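You operate a simulated robot arm through the tools that you are given. There is no shell and no other tool. Be economical: measure what you need, move in short steps, check, and stop when the job is done.

You run a simulated robot arm. Do the job below in one go: nothing can be reset, and whatever is moved stays where it is left.

Task
Open the lidded crate and stand its yellow cone on the low steel table.
Fine: turn both latches free first and leave them free; leave the lid open.

It is judged by the outcome, as a careful person would: the job done as asked, and still so three seconds after it is handed in. It fails if anything else is knocked over, pushed out of place, dropped, spilled or broken. A push-on lid holds only when it is set on centred and level and pressed home; a screw cap is set on level and turned clockwise until tight.

Robot
A 6-joint arm with a two-finger parallel gripper on a trunk, on a base that drives. Base frame: it is fixed to the floor where the robot stands at the start and does not move with it; the origin is under the middle of the robot, x ahead of it, y to its left, z up. Units: mm, degrees, N and s.
With the tool pointing down near the work surface it reaches from about 240 to 660 mm from the robot's upright axis, wherever it stands. Its first joint turns from -166.0 to 166.0 degrees. Places, roughly: crate lid [3200, 400, 900]; left crate latch [3400, 400, 900]; medium blue cone [3250, 0, 750]; medium red cone, thin yellow cone [3000, 250, 750]; medium yellow cone [3500, 0, 750]; right crate latch [3300, 600, 900]; thin red cone [3500, 250, 750]; top of the low steel table [3300, 200, 700]; wide blue cone [3500, -250, 750]; wide red cone [3500, -250, 750]. Payload 1.57 kg.
Tool frame: the origin (TCP) lies between the finger pads and is the grasp point; the fingertips stand 30 mm ahead of it; z points along the fingers, y is the line along which they close. Largest opening 110 mm; finger width 24, thickness 12; the body of the gripper, 48 by 112 mm, starts 78 mm behind the TCP.
Orientation is that of the tool frame in the base frame, as a unit quaternion [w, x, y, z]. With the fingers straight down and closing along the base's y, the tool's x points along the base's -x, its y along +y and its z along -z.

Tools
- The arm moves only by the tool move_arm. Its arguments are lists of equal length, an entry for each row: "offset": the shift along the base's x, y, z in mm, a list of three; "angular": the turn, a rotation vector about the base's x, y, z in degrees, a list of three; "fingers": the finger opening in mm, from 0 to 110. In form: {"offset": [[dx, dy, dz], ...], "angular": [[wx, wy, wz], ...], "fingers": [fingers, ...]}. A call has 1 to 12 rows; each row is the pose to reach, as a shift and turn from the pose commanded when the call began. A row lasts 0.2 s, in which the tool goes at most 50 mm and 8.6 degrees; a call with a longer step from one row to the next is refused whole, and so is a gripper value outside its range. A pose out of reach is approached as far as the arm can. The call stops where the force on the tool passes 80 N (or 10 N more than at its start, if that is more) or the arm is blocked; 0.2 s more then pass. Each finger travels about 108 mm/s and halts on what it meets, pressing with about 32 N; the grip force reading is that of the motor and also rises with nothing between the fingers. The clock runs only during rows and for 0.2 s after the last one: add rows that repeat a pose to give the fingers time. The reply holds the time, the measured pose of the TCP, the force on the tool along the base axes, the opening and the grip force, in the units named above and with some noise, with the torque about the TCP (base axes, N m) and any sound that the robot's microphone picked up.
- Cameras (640 x 400 px; columns grow to the right, rows downward): "scene" is now at [59.7, 142.5, 1685.5]; the picture's right is [0.03, -1.00, 0.00], its down [-0.70, -0.02, -0.72] and it looks along [0.72, 0.02, -0.70] (base axes); focal length 279 px, centre (320, 200). "wrist" rides on the gripper at [70, 16, -141] in the tool frame; the picture's right is [-0.23, 0.97, 0.00], its down [-0.86, -0.20, -0.48] and it looks along [-0.47, -0.11, 0.88] (tool axes); focal length 222 px, centre (320, 200). There is no depth. A picture from a camera that has moved, and an enlarged one, comes with that camera's place and axes in the base frame and with its lens.
- grab_frame(camera): a new picture of that camera. No time passes.
- slide_trunk(by): slides the trunk up (or, below 0, down) by that many mm; the arm and the scene camera ride with it, the base frame stays. It gives what a move gives, with no picture.
- base_move(legs): drives the robot by 1 to 6 legs, each [ahead, left, turn to the left] in mm, mm and degrees, along the robot's own axes; the way and the turn of a leg run together, so that a leg with both is an arc; at most 1500 mm and 180 degrees a leg. The arm and the cameras ride along, it lands a little off, and it stops where it bumps. It gives what a move gives.
- turn_head(pan, tilt): turns the head with the scene camera to pan (to the left, within 120 degrees either way) and tilt (down, from -29 to 69), counted from straight ahead of the robot. It gives what a move gives.
- enlarge(camera, box): a new picture of the part [left, top, right, bottom] of that camera's present view, enlarged. No time passes.
- job_done(): hands the job in; it is judged then, once.

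Work in short steps. Places have to be worked out from the pictures, the camera data and where the tool is seen: move nearer, look again, correct. Check each grasp and each placing, and mend what went wrong. You have 135 turns and 96 pictures in all, those below and enlarged ones among them. Open the gripper and draw the arm clear of the work before you hand the job in, unless the task says otherwise; then end with one line.

The tools are called after "Request:" as a command line: name --argument value ..., lists and objects as JSON in quotes. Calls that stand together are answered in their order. move_arm: Moves the arm, as the interface text tells. Its arguments: {"type":"object","properties":{"offset":{"type":"array","items":{"type":"array","items":{"type":"number"}}},"angular":{"type":"array","items":{"type":"array","items":{"type":"number"}}},"fingers":{"type":"array","items":{"type":"number"}}},"required":["offset","angular","fingers"]} The other tools are called the same way: slide_trunk (by) slides the trunk up or down; base_move (legs) drives the base; turn_head (pan, tilt) turns the head that bears the scene camera; grab_frame (camera) takes a picture; enlarge (camera, box) takes an enlarged picture of a part of a camera's view; job_done () hands the job in.

At the start:

```text
t: 0.0
ee_pos: [462.8, -65.9, 1057.2]
tool_rot: [0.001, 0.0, 1.0, 0.0]
wrist_force: [0.2, -0.1, 0.1]
torque: [0.01, 0.02, 0.0]
finger_gap: 110.1
finger_force: 0.1
trunk travel left (down, up): [-275.0, 315.0]
robot x, y, heading: [-1.0, 1.3, -0.0]
head pan, tilt: [2.0, 44.3]
```

scene: 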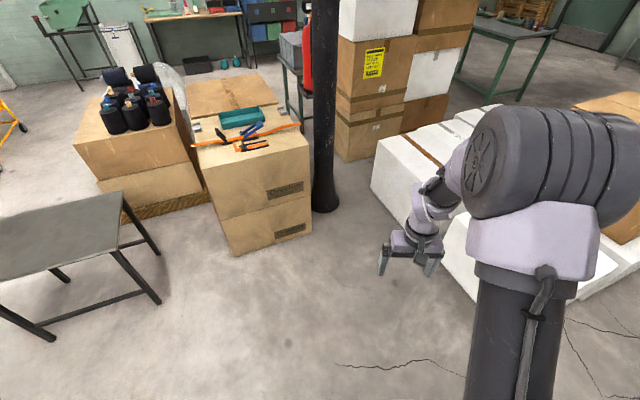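
wrist: 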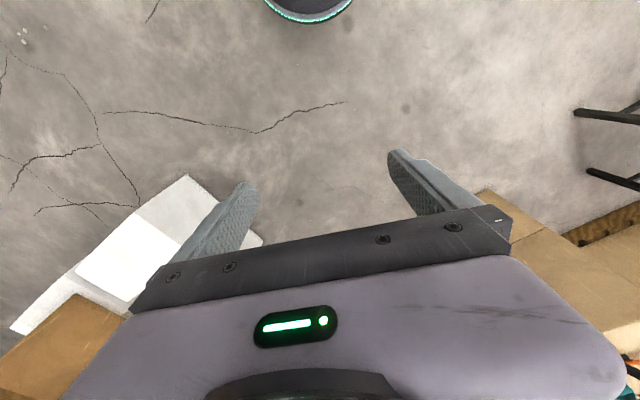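

The work is about 3 m ahead; I first raise the head to see the way.

Request:
turn_head --pan 0 --tilt 20

Request:
grab_frame --camera "scene"

```text
t: 0.9
ee_pos: [462.6, -65.6, 1056.5]
tool_rot: [-0.001, 0.0, 1.0, -0.001]
wrist_force: [0.4, 0.5, 0.1]
torque: [-0.02, 0.01, -0.02]
finger_gap: 110.0
finger_force: 0.0
trunk travel left (down, up): [-275.0, 315.0]
robot x, y, heading: [1.2, 1.7, -0.2]
head pan, tilt: [0.0, 20.0]
```

```text
93 pictures are left
camera scene: at [70.9, 139.7, 1723.0], right [0.0, -1.0, 0.0], down [-0.34, 0.0, -0.94], along [0.94, 0.0, -0.34], focal length 279 px, centre (320, 200)
```

scene: 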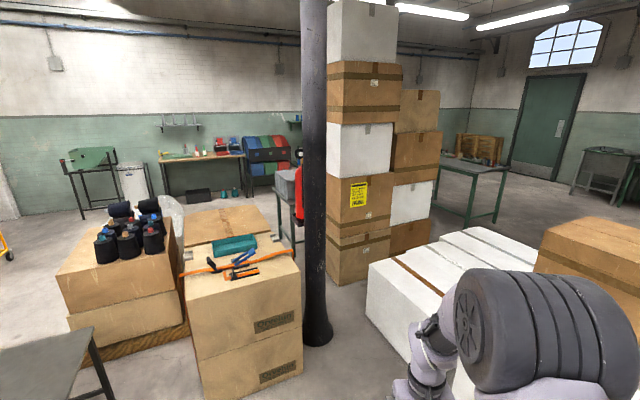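

The pole and boxes stand in the straight way. I look left and right for a passage.

Request:
turn_head --pan 55 --tilt 25

Request:
grab_frame --camera "scene"

Request:
turn_head --pan -55 --tilt 25

Request:
grab_frame --camera "scene"

```text
t: 2.1
ee_pos: [463.2, -65.8, 1057.8]
tool_rot: [0.0, 0.0, 1.0, 0.0]
wrist_force: [0.2, 0.5, -0.3]
torque: [0.0, 0.01, 0.02]
finger_gap: 110.0
finger_force: 0.0
trunk travel left (down, up): [-275.0, 315.0]
robot x, y, heading: [0.9, -3.1, 0.1]
head pan, tilt: [55.0, 25.0]
```

```text
92 pictures are left
camera scene: at [30.7, 215.1, 1715.0], right [0.82, -0.57, 0.0], down [-0.24, -0.35, -0.91], along [0.52, 0.74, -0.42], focal length 279 px, centre (320, 200)
```

scene: 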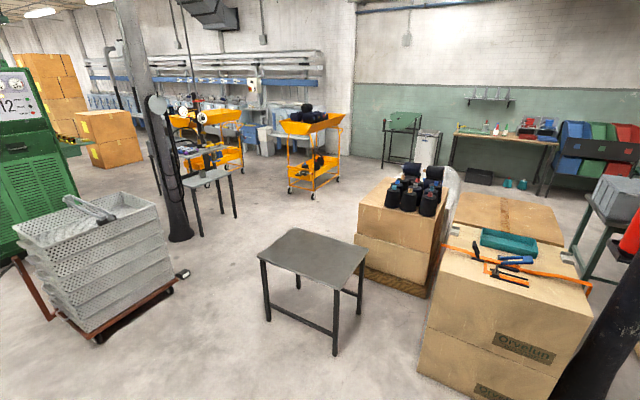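

```text
t: 4.0
ee_pos: [461.7, -66.5, 1057.5]
tool_rot: [-0.001, 0.0, 1.0, 0.0]
wrist_force: [0.9, 0.2, 0.6]
torque: [-0.02, -0.02, 0.0]
finger_gap: 110.1
finger_force: 0.1
trunk travel left (down, up): [-275.0, 315.0]
robot x, y, heading: [0.1, 0.1, -0.4]
head pan, tilt: [-55.0, 25.0]
```

```text
91 pictures are left
camera scene: at [30.7, 64.2, 1715.0], right [-0.82, -0.57, 0.0], down [-0.24, 0.35, -0.91], along [0.52, -0.74, -0.42], focal length 279 px, centre (320, 200)
```

scene: 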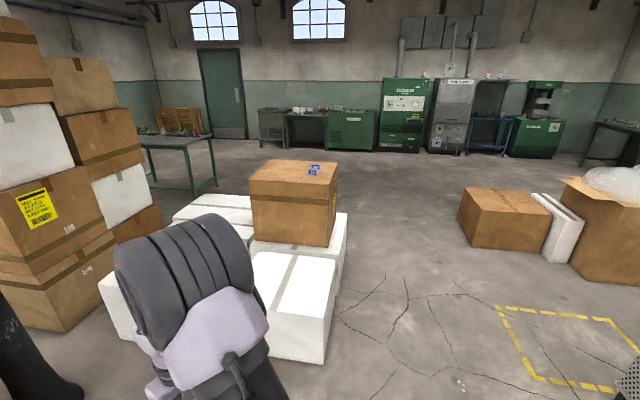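

The left way looks open (past the small grey table, between it and the basket cart, then behind the bottle pallet). I drive it in legs.

Request:
base_move --legs '[[75, 975, 0], [75, 975, 0], [350, 300, 0], [700, 200, 0], [1000, -150, 0]]'

Request:
turn_head --pan -40 --tilt 22

Request:
grab_frame --camera "scene"

```text
t: 24.6
ee_pos: [2650.9, 2248.3, 1057.3]
tool_rot: [0.001, -0.004, 1.0, 0.0]
wrist_force: [1.0, 0.5, 0.7]
torque: [0.01, -0.03, 0.0]
finger_gap: 110.3
finger_force: 0.1
trunk travel left (down, up): [-275.0, 315.0]
robot x, y, heading: [2185.7, 2306.7, 0.3]
head pan, tilt: [-55.0, 25.0]
```

```text
t: 25.3
ee_pos: [2649.3, 2246.6, 1056.8]
tool_rot: [0.0, -0.003, 1.0, -0.001]
wrist_force: [-0.9, 0.6, -0.5]
torque: [-0.01, 0.02, -0.04]
finger_gap: 110.0
finger_force: 0.1
trunk travel left (down, up): [-275.0, 315.0]
robot x, y, heading: [2186.3, 2306.5, 0.2]
head pan, tilt: [-40.0, 22.0]
```

```text
90 pictures are left
camera scene: at [2235.0, 2390.1, 1719.8], right [-0.64, -0.77, 0.0], down [-0.29, 0.24, -0.93], along [0.71, -0.59, -0.37], focal length 279 px, centre (320, 200)
```

scene: 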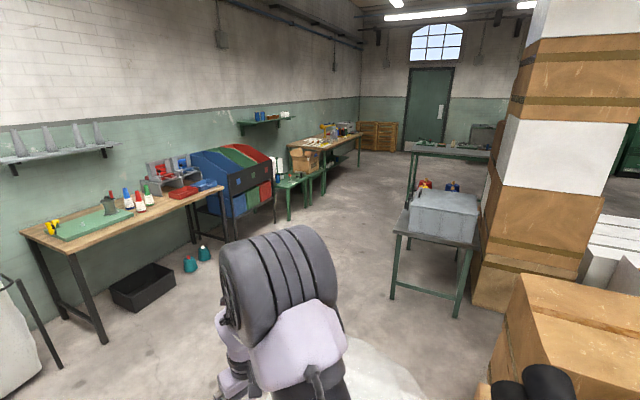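

The crate (grey) stands on the near-left end of a rotated green/steel table; the open side is the far +x side. I drive around to there and turn to face it.

Request:
base_move --legs '[[1400, -750, 0], [700, -650, 0], [0, 0, -152]]'

Request:
turn_head --pan 0 --tilt 40

Request:
grab_frame --camera "scene"

```text
refused: leg 1 is longer than a leg can be; nothing moved
```

```text
t: 26.4
ee_pos: [2650.3, 2246.0, 1057.8]
tool_rot: [0.001, -0.004, 1.0, 0.0]
wrist_force: [-0.7, 0.0, 0.1]
torque: [-0.02, 0.0, 0.01]
finger_gap: 110.1
finger_force: 0.1
trunk travel left (down, up): [-275.0, 315.0]
robot x, y, heading: [2184.8, 2310.8, 0.4]
head pan, tilt: [0.0, 40.0]
```

```text
89 pictures are left
camera scene: at [2248.5, 2449.8, 1691.7], right [0.01, -1.0, 0.0], down [-0.64, 0.0, -0.77], along [0.77, 0.0, -0.64], focal length 279 px, centre (320, 200)
```

scene: 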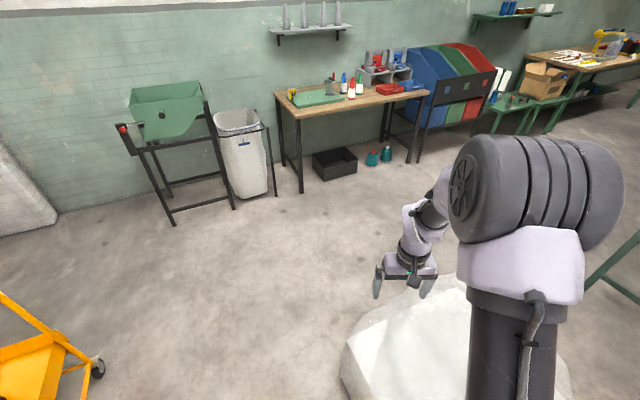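

A white heap lies right ahead on the floor; I check its extent before driving.

Request:
turn_head --pan -35 --tilt 55

Request:
grab_frame --camera "scene"

```text
t: 27.4
ee_pos: [2649.6, 2246.7, 1058.7]
tool_rot: [0.001, -0.004, 1.0, 0.001]
wrist_force: [0.3, 0.2, 0.1]
torque: [-0.01, -0.01, 0.0]
finger_gap: 109.7
finger_force: 0.0
trunk travel left (down, up): [-275.0, 315.0]
robot x, y, heading: [2186.2, 2308.7, 0.4]
head pan, tilt: [-35.0, 55.0]
```

```text
88 pictures are left
camera scene: at [2222.9, 2408.4, 1671.0], right [-0.57, -0.82, 0.0], down [-0.67, 0.46, -0.57], along [0.47, -0.33, -0.82], focal length 279 px, centre (320, 200)
```

scene: 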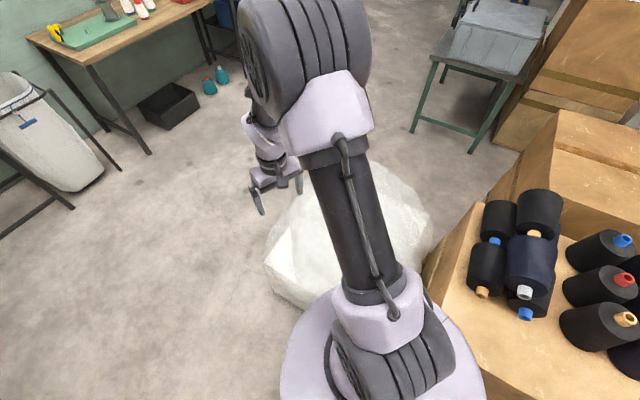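

The heap spans about x 2550–3200, y 1250–2300. I go round it on the left, then down the far side, and turn to the table.

Request:
base_move --legs '[[250, 480, 0], [1150, 0, 0], [300, -900, 0], [250, -950, 0], [0, 0, -152]]'

Request:
turn_head --pan 0 --tilt 40

Request:
grab_frame --camera "scene"

```text
t: 51.6
ee_pos: [3712.7, 788.0, 1057.5]
tool_rot: [-0.001, 0.97, 0.244, 0.0]
wrist_force: [0.8, 0.6, 0.1]
torque: [0.01, 0.01, -0.03]
finger_gap: 109.8
finger_force: 0.1
trunk travel left (down, up): [-275.0, 315.0]
robot x, y, heading: [4147.6, 943.9, -151.9]
head pan, tilt: [-35.0, 55.0]
```

```text
t: 52.6
ee_pos: [3714.0, 788.2, 1057.6]
tool_rot: [0.001, 0.97, 0.243, 0.0]
wrist_force: [0.5, 0.6, 0.6]
torque: [-0.01, 0.01, 0.0]
finger_gap: 110.1
finger_force: 0.1
trunk travel left (down, up): [-275.0, 315.0]
robot x, y, heading: [4154.2, 946.1, -151.8]
head pan, tilt: [0.0, 40.0]
```

```text
87 pictures are left
camera scene: at [4158.8, 794.0, 1691.6], right [-0.47, 0.88, 0.0], down [0.57, 0.3, -0.77], along [-0.68, -0.36, -0.64], focal length 279 px, centre (320, 200)
```

scene: 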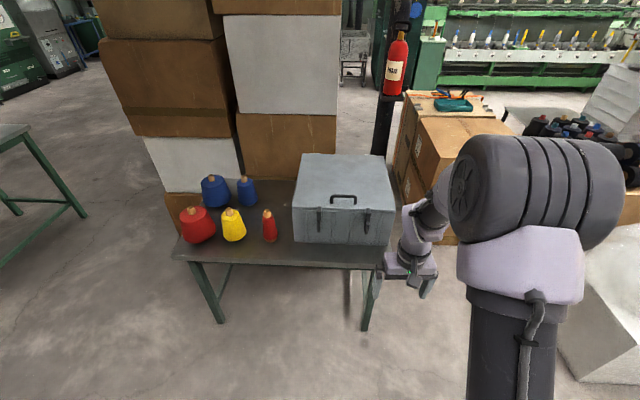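

The table and crate with handle and two latches face me. I zoom in.

Request:
enlarge --camera "scene" --box '[160, 130, 410, 286]'

```text
2.56 times, centred on (285, 208) of scene
camera zoom: at [4158.8, 794.0, 1691.6], right [-0.47, 0.88, 0.0], down [0.57, 0.3, -0.77], along [-0.68, -0.36, -0.64], focal length 713 px, centre (410, 180)
```

zoom: 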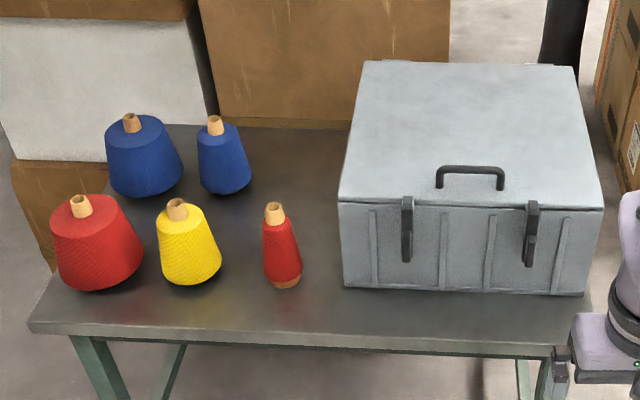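

Crate front (latches, handle) lies about 945 mm ahead of my axis, table edge at about 800, lid rim at z≈913. I drive 410 mm nearer.

Request:
base_move --legs '[[400, 30, 0]]'

Request:
turn_head --pan 0 --tilt 55

Request:
grab_frame --camera "scene"

Request:
grab_frame --camera "wrist"

```text
t: 55.0
ee_pos: [3379.0, 577.2, 1057.9]
tool_rot: [0.0, 0.97, 0.241, 0.0]
wrist_force: [0.3, 0.4, 0.1]
torque: [0.01, -0.02, 0.02]
finger_gap: 110.0
finger_force: 0.0
trunk travel left (down, up): [-275.0, 315.0]
robot x, y, heading: [3816.1, 738.4, -152.0]
head pan, tilt: [0.0, 40.0]
```

```text
t: 55.8
ee_pos: [3379.6, 576.4, 1058.0]
tool_rot: [-0.001, 0.97, 0.242, 0.001]
wrist_force: [0.8, -0.5, 1.3]
torque: [0.01, 0.0, 0.03]
finger_gap: 109.9
finger_force: 0.0
trunk travel left (down, up): [-275.0, 315.0]
robot x, y, heading: [3818.4, 737.0, -151.9]
head pan, tilt: [0.0, 55.0]
```

```text
85 pictures are left
camera scene: at [3836.5, 588.2, 1671.0], right [-0.47, 0.88, 0.0], down [0.72, 0.38, -0.57], along [-0.51, -0.27, -0.82], focal length 279 px, centre (320, 200)
```

scene: 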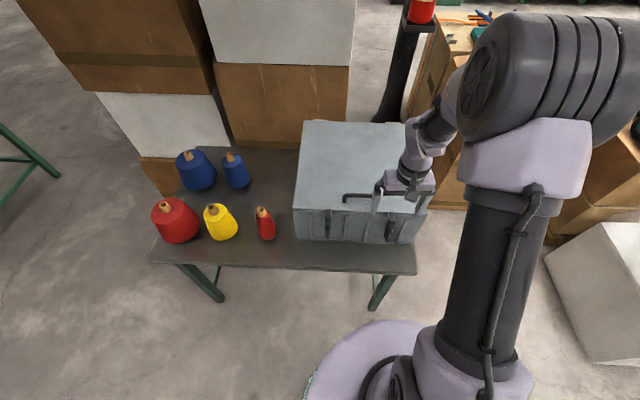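

```text
84 pictures are left
camera wrist: at [3449.5, 596.9, 1198.1], right [0.26, -0.97, 0.0], down [-0.85, -0.23, 0.48], along [-0.46, -0.12, -0.88], focal length 222 px, centre (320, 200)
```

wrist: 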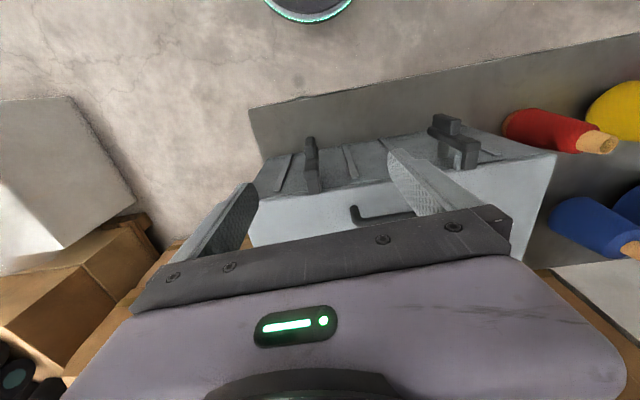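

I zoom on the latches from the scene camera.

Request:
enlarge --camera "scene" --box '[280, 165, 440, 265]'

Request:
enlarge --camera "wrist" --box '[240, 90, 560, 290]'

```text
4.00 times, centred on (360, 215) of scene
camera zoom: at [3836.5, 588.2, 1671.0], right [-0.47, 0.88, 0.0], down [0.72, 0.38, -0.57], along [-0.51, -0.27, -0.82], focal length 1115 px, centre (160, 140)
```

zoom: 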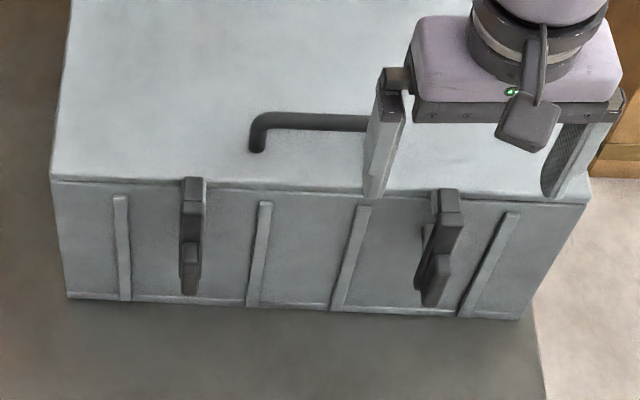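

```text
2.00 times, centred on (400, 190) of wrist
camera zoom: at [3449.5, 596.9, 1198.1], right [0.26, -0.97, 0.0], down [-0.85, -0.23, 0.48], along [-0.46, -0.12, -0.88], focal length 444 px, centre (160, 220)
```

zoom: 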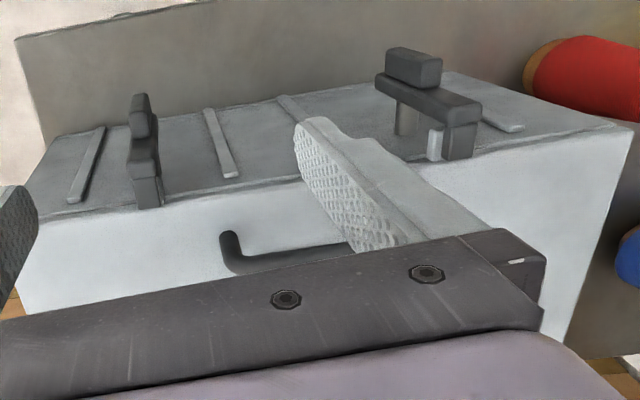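

Latches are bars pivoting on studs, hooked over the lid edge, with a knob below. I tilt the tool forward to see the front with the wrist camera.

Request:
move_arm --offset '[[21, -4, -8], [42, -7, -16], [62, -11, -24], [83, -14, -32], [104, -18, -40], [104, -18, -40]]' --angular '[[-3.8, 7.06, 0], [-7.5, 14.1, 0], [-11.3, 21.2, 0], [-15, 28.2, 0], [-18.8, 35.3, 0], [-18.8, 35.3, 0]]' --fingers '[110, 80, 50, 20, 0, 0]'

Request:
grab_frame --camera "wrist"

```text
t: 57.2
ee_pos: [3440.5, 537.6, 999.5]
tool_rot: [0.083, 0.912, 0.227, -0.332]
wrist_force: [-0.4, 0.8, 0.8]
torque: [-0.01, -0.03, 0.01]
finger_gap: 0.1
finger_force: 20.9
out of reach, approached as far as the arm can: row 2, 4, 5, 6
trunk travel left (down, up): [-275.0, 315.0]
robot x, y, heading: [3821.3, 733.9, -152.2]
head pan, tilt: [0.0, 55.0]
```

```text
81 pictures are left
camera wrist: at [3576.3, 591.8, 1062.4], right [0.3, -0.94, 0.15], down [-0.4, 0.01, 0.92], along [-0.86, -0.34, -0.37], focal length 222 px, centre (320, 200)
```

wrist: 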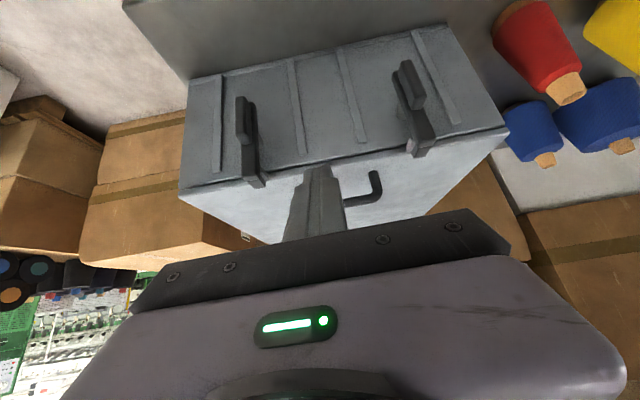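

Request:
enlarge --camera "wrist" --box '[360, 40, 480, 115]'

Request:
enlarge --camera "wrist" --box '[190, 80, 310, 195]'

```text
5.33 times, centred on (420, 78) of wrist
camera zoom: at [3576.3, 591.8, 1062.4], right [0.3, -0.94, 0.15], down [-0.4, 0.01, 0.92], along [-0.86, -0.34, -0.37], focal length 1185 px, centre (-213, 853)
```

zoom: 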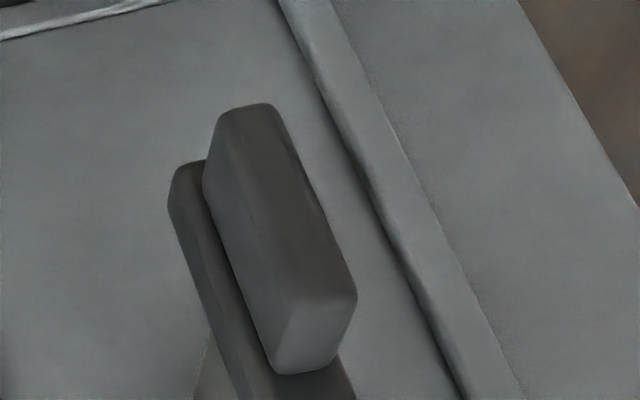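

```text
3.48 times, centred on (250, 138) of wrist
camera zoom: at [3576.3, 591.8, 1062.4], right [0.3, -0.94, 0.15], down [-0.4, 0.01, 0.92], along [-0.86, -0.34, -0.37], focal length 773 px, centre (564, 417)
```

zoom: 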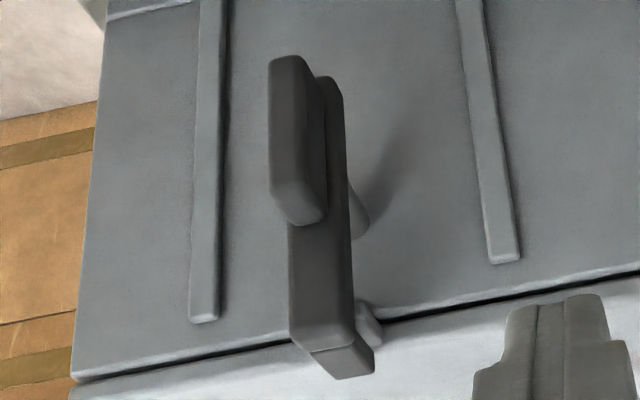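

Request:
enlarge --camera "wrist" --box '[385, 90, 465, 170]'

Request:
enlarge --camera "scene" --box '[300, 195, 420, 255]'

```text
5.00 times, centred on (425, 130) of wrist
camera zoom: at [3576.3, 591.8, 1062.4], right [0.3, -0.94, 0.15], down [-0.4, 0.01, 0.92], along [-0.86, -0.34, -0.37], focal length 1111 px, centre (-205, 550)
```

zoom: 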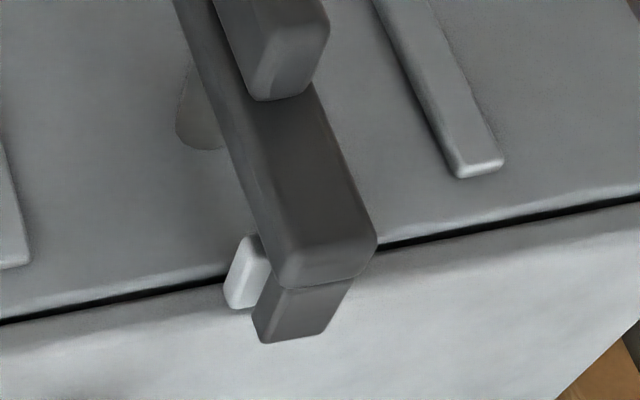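

```text
5.33 times, centred on (360, 225) of scene
camera zoom: at [3836.5, 588.8, 1671.1], right [-0.47, 0.88, 0.0], down [0.72, 0.38, -0.57], along [-0.51, -0.27, -0.82], focal length 1486 px, centre (107, 67)
```

zoom: 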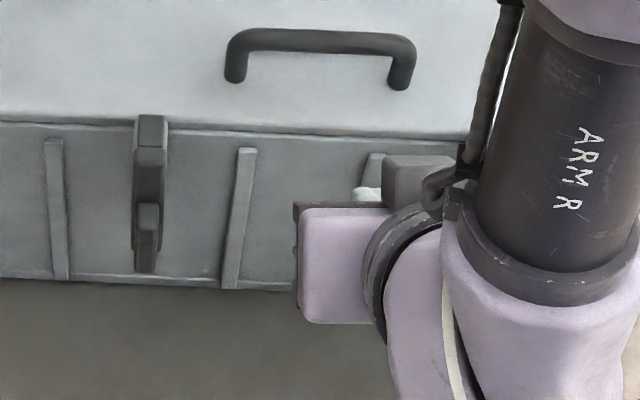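

The white stops sit on the inner sides of the hooks, so each hook should swing outward and each knob inward. I move the closed fingers toward the outer side of the left latch's knob, lateral move first.

Request:
move_arm --offset '[[15, -45, 0], [30, -90, 0], [40, -125, 0], [40, -159, 0], [40, -159, 0]]' --angular '[[0, 0, 0], [0, 0, 0], [0, 0, 0], [0, 0, 0], [0, 0, 0]]' --fingers '[0, 0, 0, 0, 0]'

```text
t: 58.4
ee_pos: [3480.9, 379.8, 1001.2]
tool_rot: [0.083, 0.912, 0.227, -0.332]
wrist_force: [-0.2, -1.0, -1.3]
torque: [-0.02, 0.0, 0.01]
finger_gap: 0.0
finger_force: 20.9
trunk travel left (down, up): [-275.0, 315.0]
robot x, y, heading: [3818.1, 735.7, -152.2]
head pan, tilt: [0.0, 55.0]
```

Offsets count from the reached pose. Now I lower to the knob's height, then look.

Request:
move_arm --offset '[[0, 0, -40], [0, 0, -80], [0, 0, -120], [-2, 0, -163], [-2, 0, -163]]' --angular '[[0, 0, 0], [0, 0, 0], [0, 0, 0], [0, 0, 0], [0, 0, 0]]' --fingers '[0, 0, 0, 0, 0]'

Request:
grab_frame --camera "wrist"

Request:
enlarge --camera "scene" --box '[270, 180, 430, 280]'

```text
t: 59.6
ee_pos: [3480.2, 377.6, 837.1]
tool_rot: [0.084, 0.911, 0.228, -0.332]
wrist_force: [-0.1, 0.7, 1.0]
torque: [0.03, 0.0, -0.01]
finger_gap: 0.0
finger_force: 20.8
trunk travel left (down, up): [-275.0, 315.0]
robot x, y, heading: [3817.7, 734.6, -151.8]
head pan, tilt: [0.0, 55.0]
```

```text
76 pictures are left
camera wrist: at [3615.1, 432.7, 899.7], right [0.3, -0.94, 0.15], down [-0.4, 0.01, 0.92], along [-0.86, -0.34, -0.37], focal length 222 px, centre (320, 200)
```

wrist: 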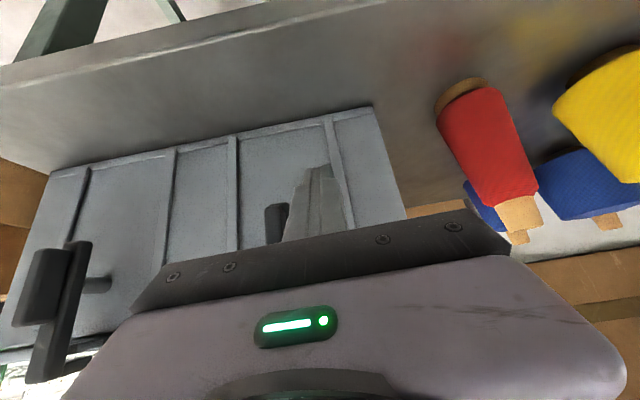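

```text
4.00 times, centred on (350, 230) of scene
camera zoom: at [3836.7, 588.4, 1671.1], right [-0.47, 0.88, 0.0], down [0.72, 0.38, -0.57], along [-0.51, -0.27, -0.82], focal length 1115 px, centre (200, 80)
```

zoom: 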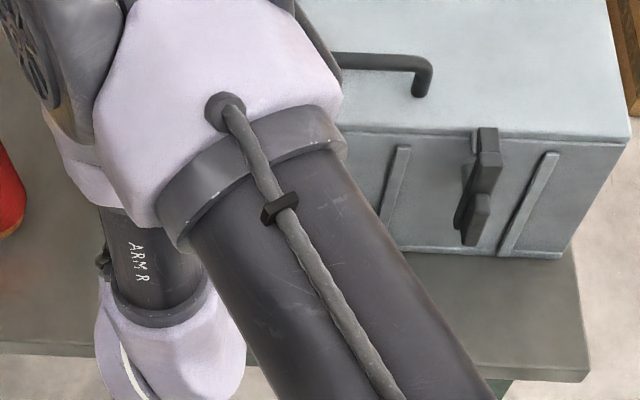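

Finger is just left of the knob. I bring it in to the bar's plane, then push the knob inward a little and read the force.

Request:
move_arm --offset '[[-12, -5, 11], [-23.5, -11, 11], [-27, -4, 11], [-30, 3, 10], [-34, 12, 6], [-38.9, 21.5, 2], [-38.9, 21.5, 2]]' --angular '[[0, 0, 0], [0, 0, 0], [0, 0, 0], [0, 0, 0], [0, 0, 0], [0, 0, 0], [0, 0, 0]]' --fingers '[0, 0, 0, 0, 0, 0, 0]'

Request:
grab_frame --camera "wrist"

```text
t: 61.1
ee_pos: [3449.1, 383.6, 843.5]
tool_rot: [0.092, 0.905, 0.245, -0.336]
wrist_force: [33.0, -27.0, 7.6]
torque: [1.12, 1.28, -0.87]
finger_gap: 0.1
finger_force: 21.4
trunk travel left (down, up): [-275.0, 315.0]
robot x, y, heading: [3819.2, 734.9, -151.6]
head pan, tilt: [0.0, 55.0]
stopped in row 7: the force on the tool passed its limit at 111 N (the readings are from after the stop); the commanded pose is now the measured one
```

```text
74 pictures are left
camera wrist: at [3582.4, 443.9, 903.1], right [0.34, -0.93, 0.15], down [-0.39, 0.0, 0.92], along [-0.85, -0.37, -0.36], focal length 222 px, centre (320, 200)
```

wrist: 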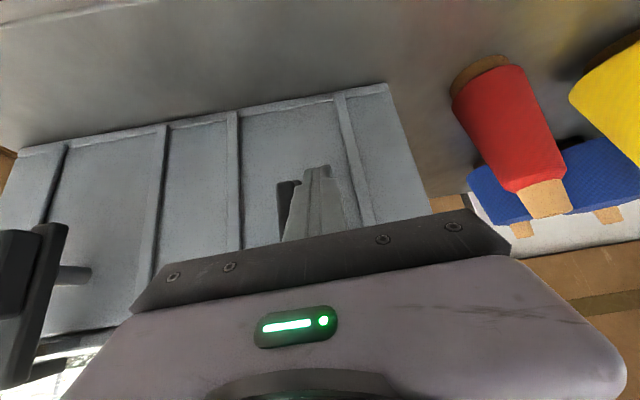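

The knob did not yield inward (tool pushed back, ~111 N peak). I back off and look at the latch straight on before trying the other way.

Request:
move_arm --offset '[[3, -6, 0], [25, 5, 0], [45, 14, 0], [50, 16, 40], [50, 16, 80], [40, 60, 120], [20, 105, 130], [0, 150, 150]]' --angular '[[0, 0, 0], [0, 0, 0], [0, 0, 0], [0, 0, 0], [0, 0, 0], [0, 0, 0], [0, 0, 0], [0, 0, 0]]' --fingers '[0, 0, 0, 0, 0, 0, 0, 0]'

Request:
enlarge --camera "scene" --box '[310, 195, 358, 243]'

Request:
enlarge --camera "wrist" --box '[360, 30, 480, 170]'

```text
refused: row 6 steps farther than a row can; nothing moved
```

```text
8.33 times, centred on (334, 219) of scene
camera zoom: at [3842.2, 585.1, 1670.5], right [-0.48, 0.88, 0.0], down [0.72, 0.39, -0.57], along [-0.51, -0.27, -0.82], focal length 2322 px, centre (203, 42)
```

zoom: 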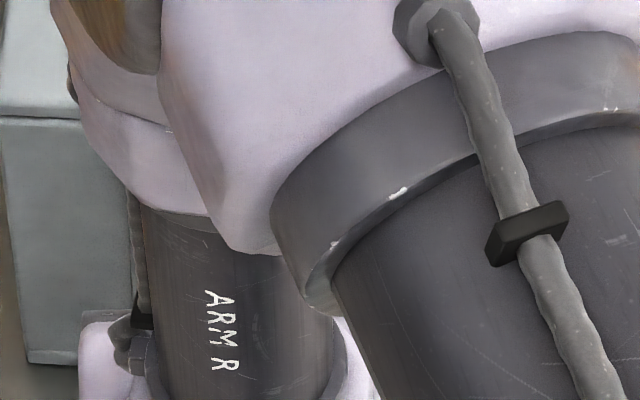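

```text
2.86 times, centred on (420, 100) of wrist
camera zoom: at [3582.4, 443.9, 903.1], right [0.34, -0.93, 0.15], down [-0.39, 0.0, 0.92], along [-0.85, -0.37, -0.36], focal length 635 px, centre (34, 486)
```

zoom: 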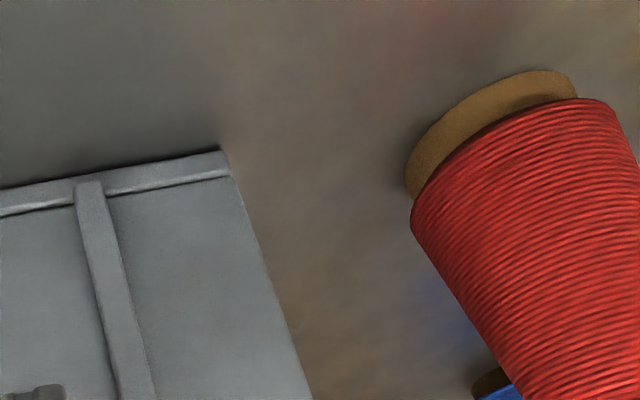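

A step was too long; I redo the retreat with shorter rows.

Request:
move_arm --offset '[[3, -6, 0], [25, 5, 0], [45, 14, 0], [50, 16, 40], [50, 16, 80], [45, 45, 115], [35, 80, 140], [20, 115, 155], [5, 150, 165]]' --angular '[[0, 0, 0], [0, 0, 0], [0, 0, 0], [0, 0, 0], [0, 0, 0], [0, 0, 0], [0, 0, 0], [0, 0, 0], [0, 0, 0]]' --fingers '[0, 0, 0, 0, 0, 0, 0, 0, 0]'

```text
t: 63.1
ee_pos: [3439.8, 533.3, 1003.5]
tool_rot: [0.091, 0.907, 0.239, -0.334]
wrist_force: [-0.1, 0.4, -0.4]
torque: [0.03, -0.04, 0.02]
finger_gap: 0.0
finger_force: 21.3
out of reach, approached as far as the arm can: row 9
trunk travel left (down, up): [-275.0, 315.0]
robot x, y, heading: [3820.1, 731.5, -151.7]
head pan, tilt: [0.0, 55.0]
```

Request:
enlarge --camera "scene" --box '[280, 190, 376, 250]'

Request:
grab_frame --camera "wrist"

```text
6.67 times, centred on (328, 220) of scene
camera zoom: at [3837.8, 588.5, 1671.1], right [-0.47, 0.88, 0.0], down [0.72, 0.39, -0.57], along [-0.5, -0.27, -0.82], focal length 1858 px, centre (267, 67)
```

zoom: 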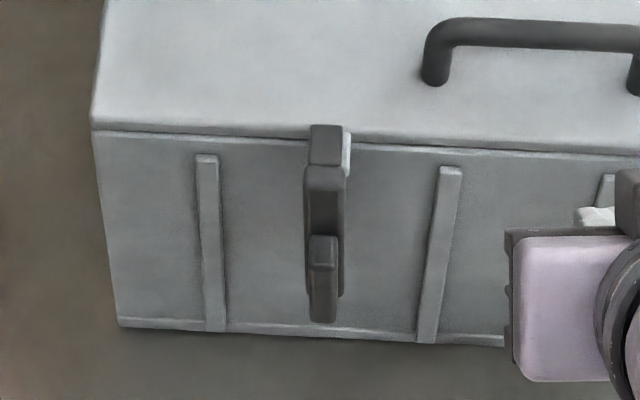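

```text
70 pictures are left
camera wrist: at [3574.4, 592.6, 1065.1], right [0.33, -0.93, 0.15], down [-0.4, 0.01, 0.92], along [-0.86, -0.36, -0.37], focal length 222 px, centre (320, 200)
```

wrist: 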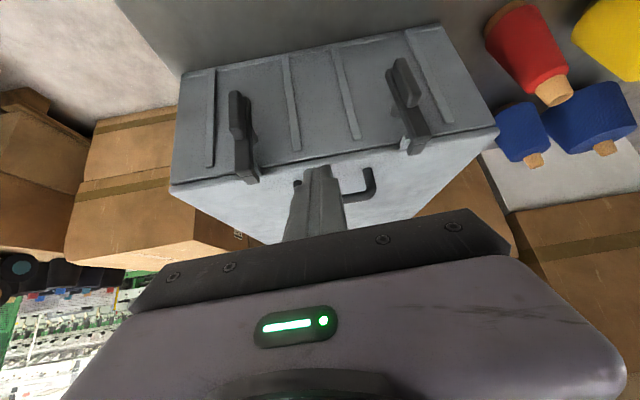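

The straight-on view shows the white stop on the inner side of the hook, and the latch still upright. I now test the other direction: finger to the inner side of the left knob.

Request:
move_arm --offset '[[4, -40, 0], [9, -85, 0], [9, -85, -45], [9, -85, -90], [9, -85, -135], [9, -85, -168], [9, -85, -168]]' --angular '[[0, 0, 0], [0, 0, 0], [0, 0, 0], [0, 0, 0], [0, 0, 0], [0, 0, 0], [0, 0, 0]]' --fingers '[0, 0, 0, 0, 0, 0, 0]'

Request:
grab_frame --camera "wrist"

```text
t: 64.7
ee_pos: [3448.8, 449.8, 835.6]
tool_rot: [0.09, 0.907, 0.24, -0.335]
wrist_force: [0.1, 0.2, 0.0]
torque: [0.0, 0.02, 0.0]
finger_gap: 0.0
finger_force: 20.6
trunk travel left (down, up): [-275.0, 315.0]
robot x, y, heading: [3816.9, 736.1, -151.6]
head pan, tilt: [0.0, 55.0]
```

```text
69 pictures are left
camera wrist: at [3583.6, 508.2, 896.2], right [0.33, -0.93, 0.15], down [-0.39, 0.01, 0.92], along [-0.86, -0.36, -0.36], focal length 222 px, centre (320, 200)
```

wrist: 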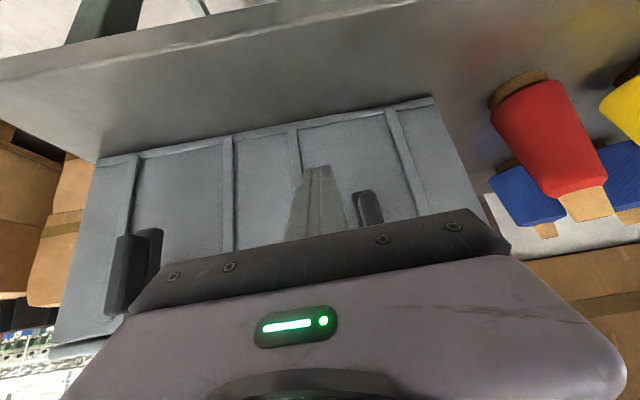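

Finger is on the inner side now. I move in and push the knob outward gently in small steps.

Request:
move_arm --offset '[[-12, -5, 0], [-24, -11, 0], [-20, -20, 0], [-18, -24, 0], [-16, -29, 0], [-16, -29, 0]]' --angular '[[0, 0, 0], [0, 0, 0], [0, 0, 0], [0, 0, 0], [0, 0, 0], [0, 0, 0]]' --fingers '[0, 0, 0, 0, 0, 0]'

Request:
grab_frame --camera "wrist"

```text
t: 66.1
ee_pos: [3430.4, 423.7, 835.5]
tool_rot: [0.09, 0.908, 0.237, -0.335]
wrist_force: [-14.9, 31.5, 1.6]
torque: [-0.22, -0.08, -0.32]
finger_gap: 0.0
finger_force: 21.1
trunk travel left (down, up): [-275.0, 315.0]
robot x, y, heading: [3819.3, 738.8, -151.9]
head pan, tilt: [0.0, 55.0]
```

```text
68 pictures are left
camera wrist: at [3565.6, 482.3, 896.5], right [0.33, -0.93, 0.15], down [-0.4, 0.01, 0.92], along [-0.86, -0.36, -0.37], focal length 222 px, centre (320, 200)
```

wrist: 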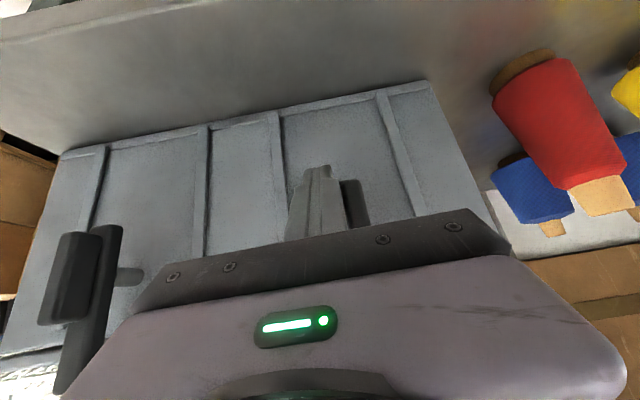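

35 N at contact. I push a further 10 mm to see whether it turns.

Request:
move_arm --offset '[[1, -3, 0], [2, -5, 0], [3, -7, 0], [4, -9, 0], [4, -9, 0]]' --angular '[[0, 0, 0], [0, 0, 0], [0, 0, 0], [0, 0, 0], [0, 0, 0]]' --fingers '[0, 0, 0, 0, 0]'

Request:
grab_frame --camera "wrist"

```text
t: 66.9
ee_pos: [3430.2, 424.7, 835.2]
tool_rot: [0.085, 0.911, 0.227, -0.335]
wrist_force: [-15.0, 30.0, 11.7]
torque: [-0.63, -0.2, -0.18]
finger_gap: 0.1
finger_force: 20.9
trunk travel left (down, up): [-275.0, 315.0]
robot x, y, heading: [3823.3, 733.2, -152.5]
head pan, tilt: [0.0, 55.0]
stopped in row 3: the force on the tool passed its limit at 82 N (the readings are from after the stop); the commanded pose is now the measured one
```

```text
67 pictures are left
camera wrist: at [3567.1, 479.1, 896.6], right [0.3, -0.94, 0.15], down [-0.4, 0.02, 0.92], along [-0.87, -0.34, -0.37], focal length 222 px, centre (320, 200)
```

wrist: 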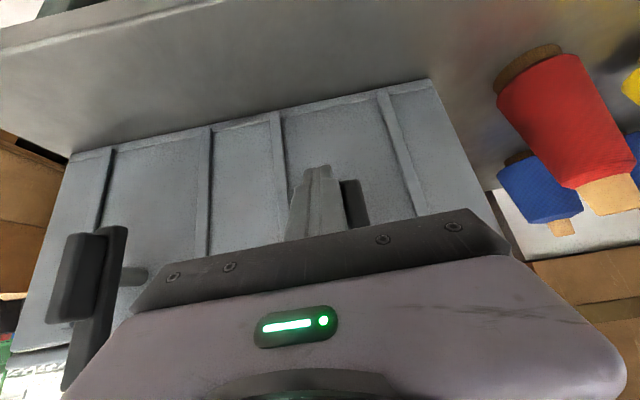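

Blocked that way too, at a short lever (~30 mm). I'll try again with a longer lever: pushing the hook end outward (away from the white stop) from its inner side.

Request:
move_arm --offset '[[-3, 7, 0], [8, 12, 0], [20, 18, 0], [20, 18, 40], [20, 18, 80], [20, 18, 96], [8, 12, 96], [2, 8.5, 96], [2, 8.5, 96]]' --angular '[[0, 0, 0], [0, 0, 0], [0, 0, 0], [0, 0, 0], [0, 0, 0], [0, 0, 0], [0, 0, 0], [0, 0, 0], [0, 0, 0]]' --fingers '[0, 0, 0, 0, 0, 0, 0, 0, 0]'

Request:
grab_frame --camera "wrist"

Request:
grab_frame --camera "scene"

```text
t: 68.9
ee_pos: [3434.4, 427.8, 929.6]
tool_rot: [0.086, 0.909, 0.232, -0.335]
wrist_force: [0.5, 0.8, 1.0]
torque: [0.0, -0.02, -0.01]
finger_gap: 0.0
finger_force: 21.1
trunk travel left (down, up): [-275.0, 315.0]
robot x, y, heading: [3820.0, 735.8, -151.7]
head pan, tilt: [0.0, 55.0]
```

```text
66 pictures are left
camera wrist: at [3570.3, 483.9, 991.6], right [0.32, -0.94, 0.15], down [-0.4, 0.01, 0.92], along [-0.86, -0.35, -0.37], focal length 222 px, centre (320, 200)
```

wrist: 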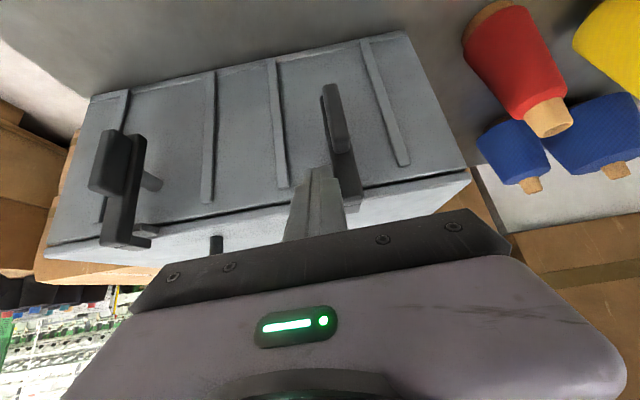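

```text
65 pictures are left
camera scene: at [3837.5, 587.8, 1671.0], right [-0.47, 0.88, 0.0], down [0.72, 0.39, -0.57], along [-0.51, -0.27, -0.82], focal length 279 px, centre (320, 200)
```

scene: 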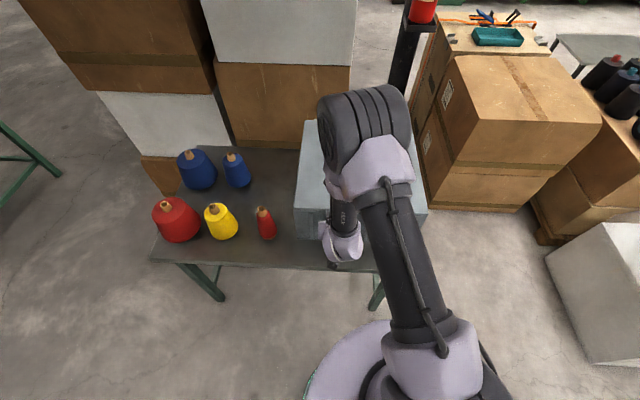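

Request:
enlarge --camera "wrist" --box '[70, 110, 190, 260]'

Request:
enlarge --camera "wrist" --box '[290, 70, 400, 220]'

```text
2.67 times, centred on (130, 185) of wrist
camera zoom: at [3570.3, 483.9, 991.6], right [0.32, -0.94, 0.15], down [-0.4, 0.01, 0.92], along [-0.86, -0.35, -0.37], focal length 592 px, centre (827, 240)
```

zoom: 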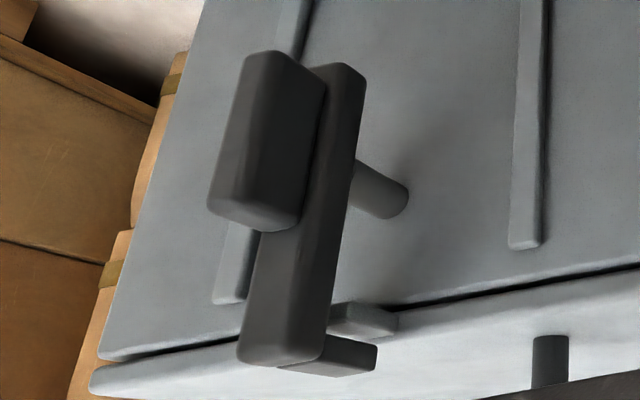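

```text
2.67 times, centred on (345, 145) of wrist
camera zoom: at [3570.3, 483.9, 991.6], right [0.32, -0.94, 0.15], down [-0.4, 0.01, 0.92], along [-0.86, -0.35, -0.37], focal length 592 px, centre (253, 347)
```

zoom: 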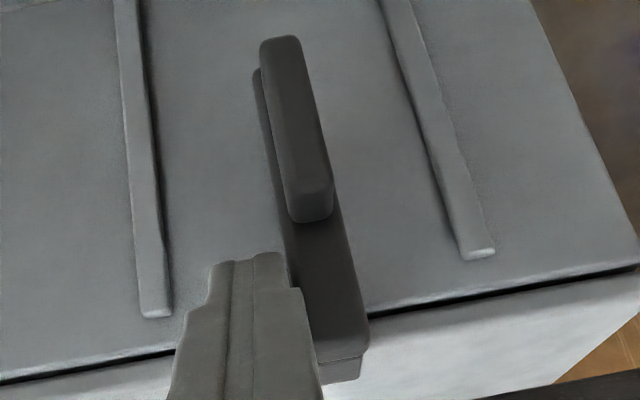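

The structure is clear: pivot stud, hook tab over the lid, stop on inner side. I push the hook end outward with the long lever.

Request:
move_arm --offset '[[2, -4, 0], [4, -8, 0], [6, -12, 0], [8, -16, 0], [8, -16, 0]]' --angular '[[0, 0, 0], [0, 0, 0], [0, 0, 0], [0, 0, 0], [0, 0, 0]]' --fingers '[0, 0, 0, 0, 0]'

Request:
grab_frame --camera "wrist"

```text
t: 70.1
ee_pos: [3443.7, 411.9, 930.5]
tool_rot: [0.086, 0.909, 0.231, -0.335]
wrist_force: [0.3, 1.2, 0.1]
torque: [0.0, 0.02, 0.03]
finger_gap: 0.0
finger_force: 21.3
trunk travel left (down, up): [-275.0, 315.0]
robot x, y, heading: [3820.0, 735.9, -151.6]
head pan, tilt: [0.0, 55.0]
```

```text
62 pictures are left
camera wrist: at [3578.4, 467.7, 991.5], right [0.31, -0.94, 0.15], down [-0.4, 0.01, 0.92], along [-0.86, -0.35, -0.37], focal length 222 px, centre (320, 200)
```

wrist: 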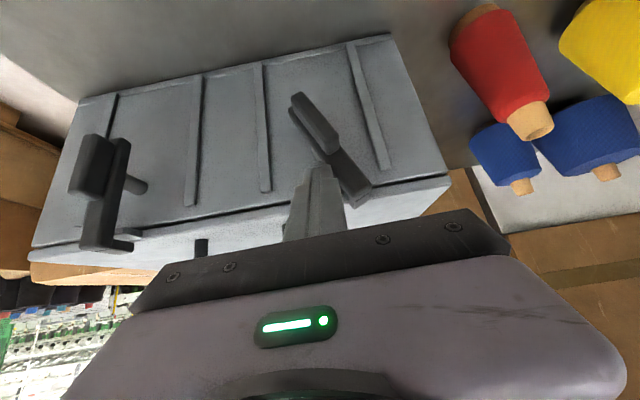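

It turns freely with the long lever. I follow the arc to swing the hook a full quarter turn outward.

Request:
move_arm --offset '[[2.3, -10, 0], [5.9, -20.4, -2.6], [8.7, -29, -7], [11.4, -37, -14], [13.3, -42, -20.4], [15.1, -46, -28], [15.1, -46, -28]]' --angular '[[0, 0, 0], [0, 0, 0], [0, 0, 0], [0, 0, 0], [0, 0, 0], [0, 0, 0], [0, 0, 0]]' --fingers '[0, 0, 0, 0, 0, 0, 0]'

Request:
grab_frame --camera "wrist"

```text
t: 71.7
ee_pos: [3457.2, 365.2, 902.6]
tool_rot: [0.086, 0.909, 0.231, -0.336]
wrist_force: [-3.3, 3.1, 16.2]
torque: [0.03, 0.25, -0.1]
finger_gap: 0.0
finger_force: 20.8
trunk travel left (down, up): [-275.0, 315.0]
robot x, y, heading: [3820.6, 736.1, -151.4]
head pan, tilt: [0.0, 55.0]
```

```text
61 pictures are left
camera wrist: at [3593.4, 422.6, 964.4], right [0.31, -0.94, 0.15], down [-0.39, 0.01, 0.92], along [-0.86, -0.35, -0.36], focal length 222 px, centre (320, 200)
```

wrist: 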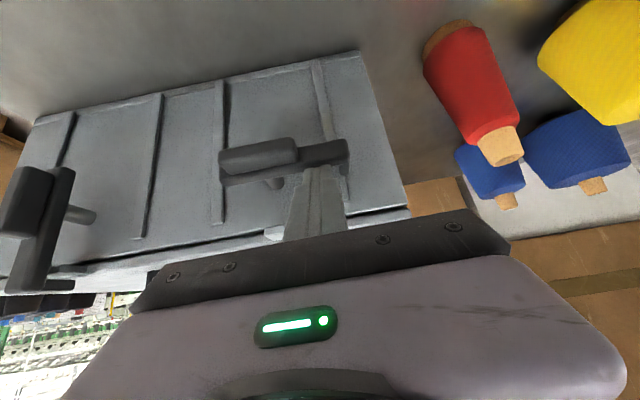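

Left latch is horizontal and free. Now I back off, cross over to the inner side of the right latch's hook.

Request:
move_arm --offset '[[16, 7.5, 5], [31.7, 15, 20], [31.7, 15, 55], [12.5, 55.7, 55], [-6.7, 96.4, 55], [-26, 137, 55], [-45, 178, 55], [-61, 211, 55], [-61, 211, 27], [-73, 205.5, 27], [-85, 200, 27], [-85, 200, 27]]' --angular '[[0, 0, 0], [0, 0, 0], [0, 0, 0], [0, 0, 0], [0, 0, 0], [0, 0, 0], [0, 0, 0], [0, 0, 0], [0, 0, 0], [0, 0, 0], [0, 0, 0], [0, 0, 0]]' --fingers '[0, 0, 0, 0, 0, 0, 0, 0, 0, 0, 0, 0]'

Request:
grab_frame --camera "wrist"

```text
t: 74.3
ee_pos: [3373.6, 564.8, 928.8]
tool_rot: [0.086, 0.909, 0.232, -0.334]
wrist_force: [-0.3, 0.3, 1.1]
torque: [-0.02, 0.01, 0.02]
finger_gap: 0.1
finger_force: 21.4
trunk travel left (down, up): [-275.0, 315.0]
robot x, y, heading: [3819.9, 734.8, -151.8]
head pan, tilt: [0.0, 55.0]
```

```text
60 pictures are left
camera wrist: at [3508.8, 621.3, 989.6], right [0.31, -0.94, 0.15], down [-0.4, 0.01, 0.92], along [-0.86, -0.35, -0.37], focal length 222 px, centre (320, 200)
```

wrist: 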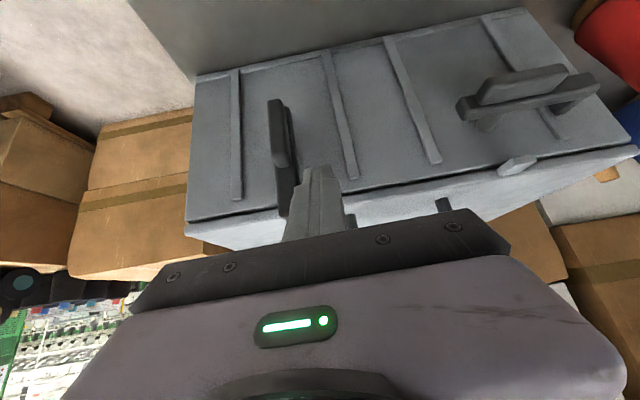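

In place on the inner side. I push the right hook outward along the mirrored arc.

Request:
move_arm --offset '[[-6.8, 14.5, 0], [-13.2, 28, 0], [-19.5, 36, 0], [-26, 45, -2.6], [-31.4, 52.4, -7], [-35, 60.2, -14], [-37.3, 65, -20.4], [-39.1, 69, -28], [-39.1, 69, -28]]' --angular '[[0, 0, 0], [0, 0, 0], [0, 0, 0], [0, 0, 0], [0, 0, 0], [0, 0, 0], [0, 0, 0], [0, 0, 0], [0, 0, 0]]' --fingers '[0, 0, 0, 0, 0, 0, 0, 0, 0]'

Request:
grab_frame --camera "wrist"

```text
t: 76.3
ee_pos: [3335.0, 632.3, 903.0]
tool_rot: [0.085, 0.909, 0.233, -0.337]
wrist_force: [-1.6, -5.1, 24.5]
torque: [-0.32, 0.23, 0.32]
finger_gap: 0.0
finger_force: 21.0
trunk travel left (down, up): [-275.0, 315.0]
robot x, y, heading: [3820.2, 735.5, -151.8]
head pan, tilt: [0.0, 55.0]
```

```text
59 pictures are left
camera wrist: at [3470.0, 690.1, 963.7], right [0.32, -0.94, 0.15], down [-0.39, 0.01, 0.92], along [-0.86, -0.35, -0.36], focal length 222 px, centre (320, 200)
```

wrist: 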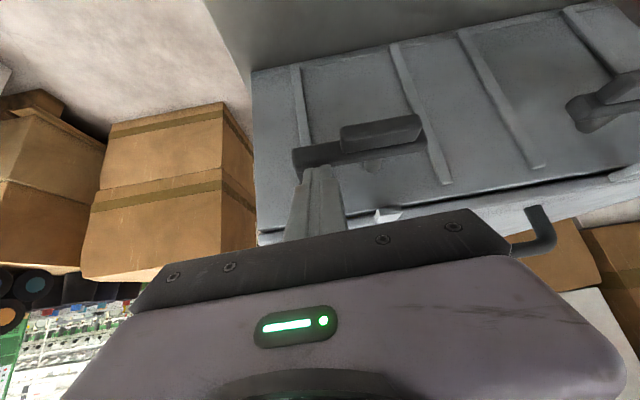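

Both latches are free. Before lifting the lid I retreat up and test how far the arm reaches forward at height, since the lid must go past vertical about 440 mm behind the front.

Request:
move_arm --offset '[[16, 7.5, 5], [32, 15, 30], [32, 15, 78], [44, -10, 115], [56, -35, 150], [68, -60, 185], [80, -85, 220], [92, -110, 255], [95, -119, 300], [95, -119, 347]]' --angular '[[0, 0, 0], [0, 0, 0], [0, 0, 0], [0, 0, 0], [0, 0, 0], [0, 0, 0], [0, 0, 0], [0, 0, 0], [0, 0, 0], [0, 0, 0]]' --fingers '[0, 0, 0, 0, 0, 0, 0, 0, 0, 0]'

Request:
enlarge --camera "scene" --box '[270, 170, 430, 270]'

```text
t: 78.5
ee_pos: [3429.1, 515.2, 1246.1]
tool_rot: [0.086, 0.911, 0.233, -0.33]
wrist_force: [-0.1, 0.3, 0.9]
torque: [0.01, 0.04, -0.01]
finger_gap: 0.2
finger_force: 21.1
trunk travel left (down, up): [-275.0, 315.0]
robot x, y, heading: [3821.5, 736.0, -151.6]
head pan, tilt: [0.0, 55.0]
```

```text
4.00 times, centred on (350, 220) of scene
camera zoom: at [3832.3, 603.7, 1670.6], right [-0.26, 0.97, 0.0], down [0.79, 0.21, -0.57], along [-0.55, -0.15, -0.82], focal length 1115 px, centre (200, 120)
```

zoom: 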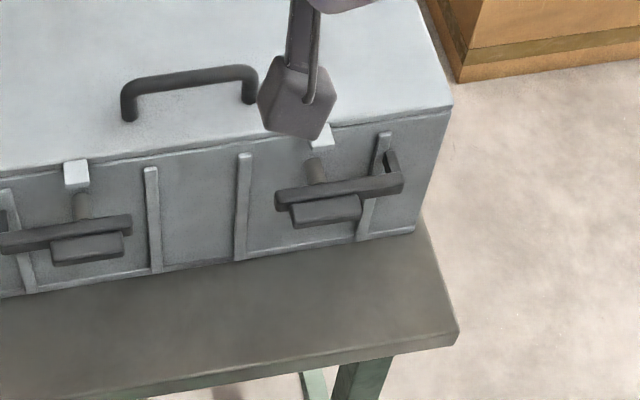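

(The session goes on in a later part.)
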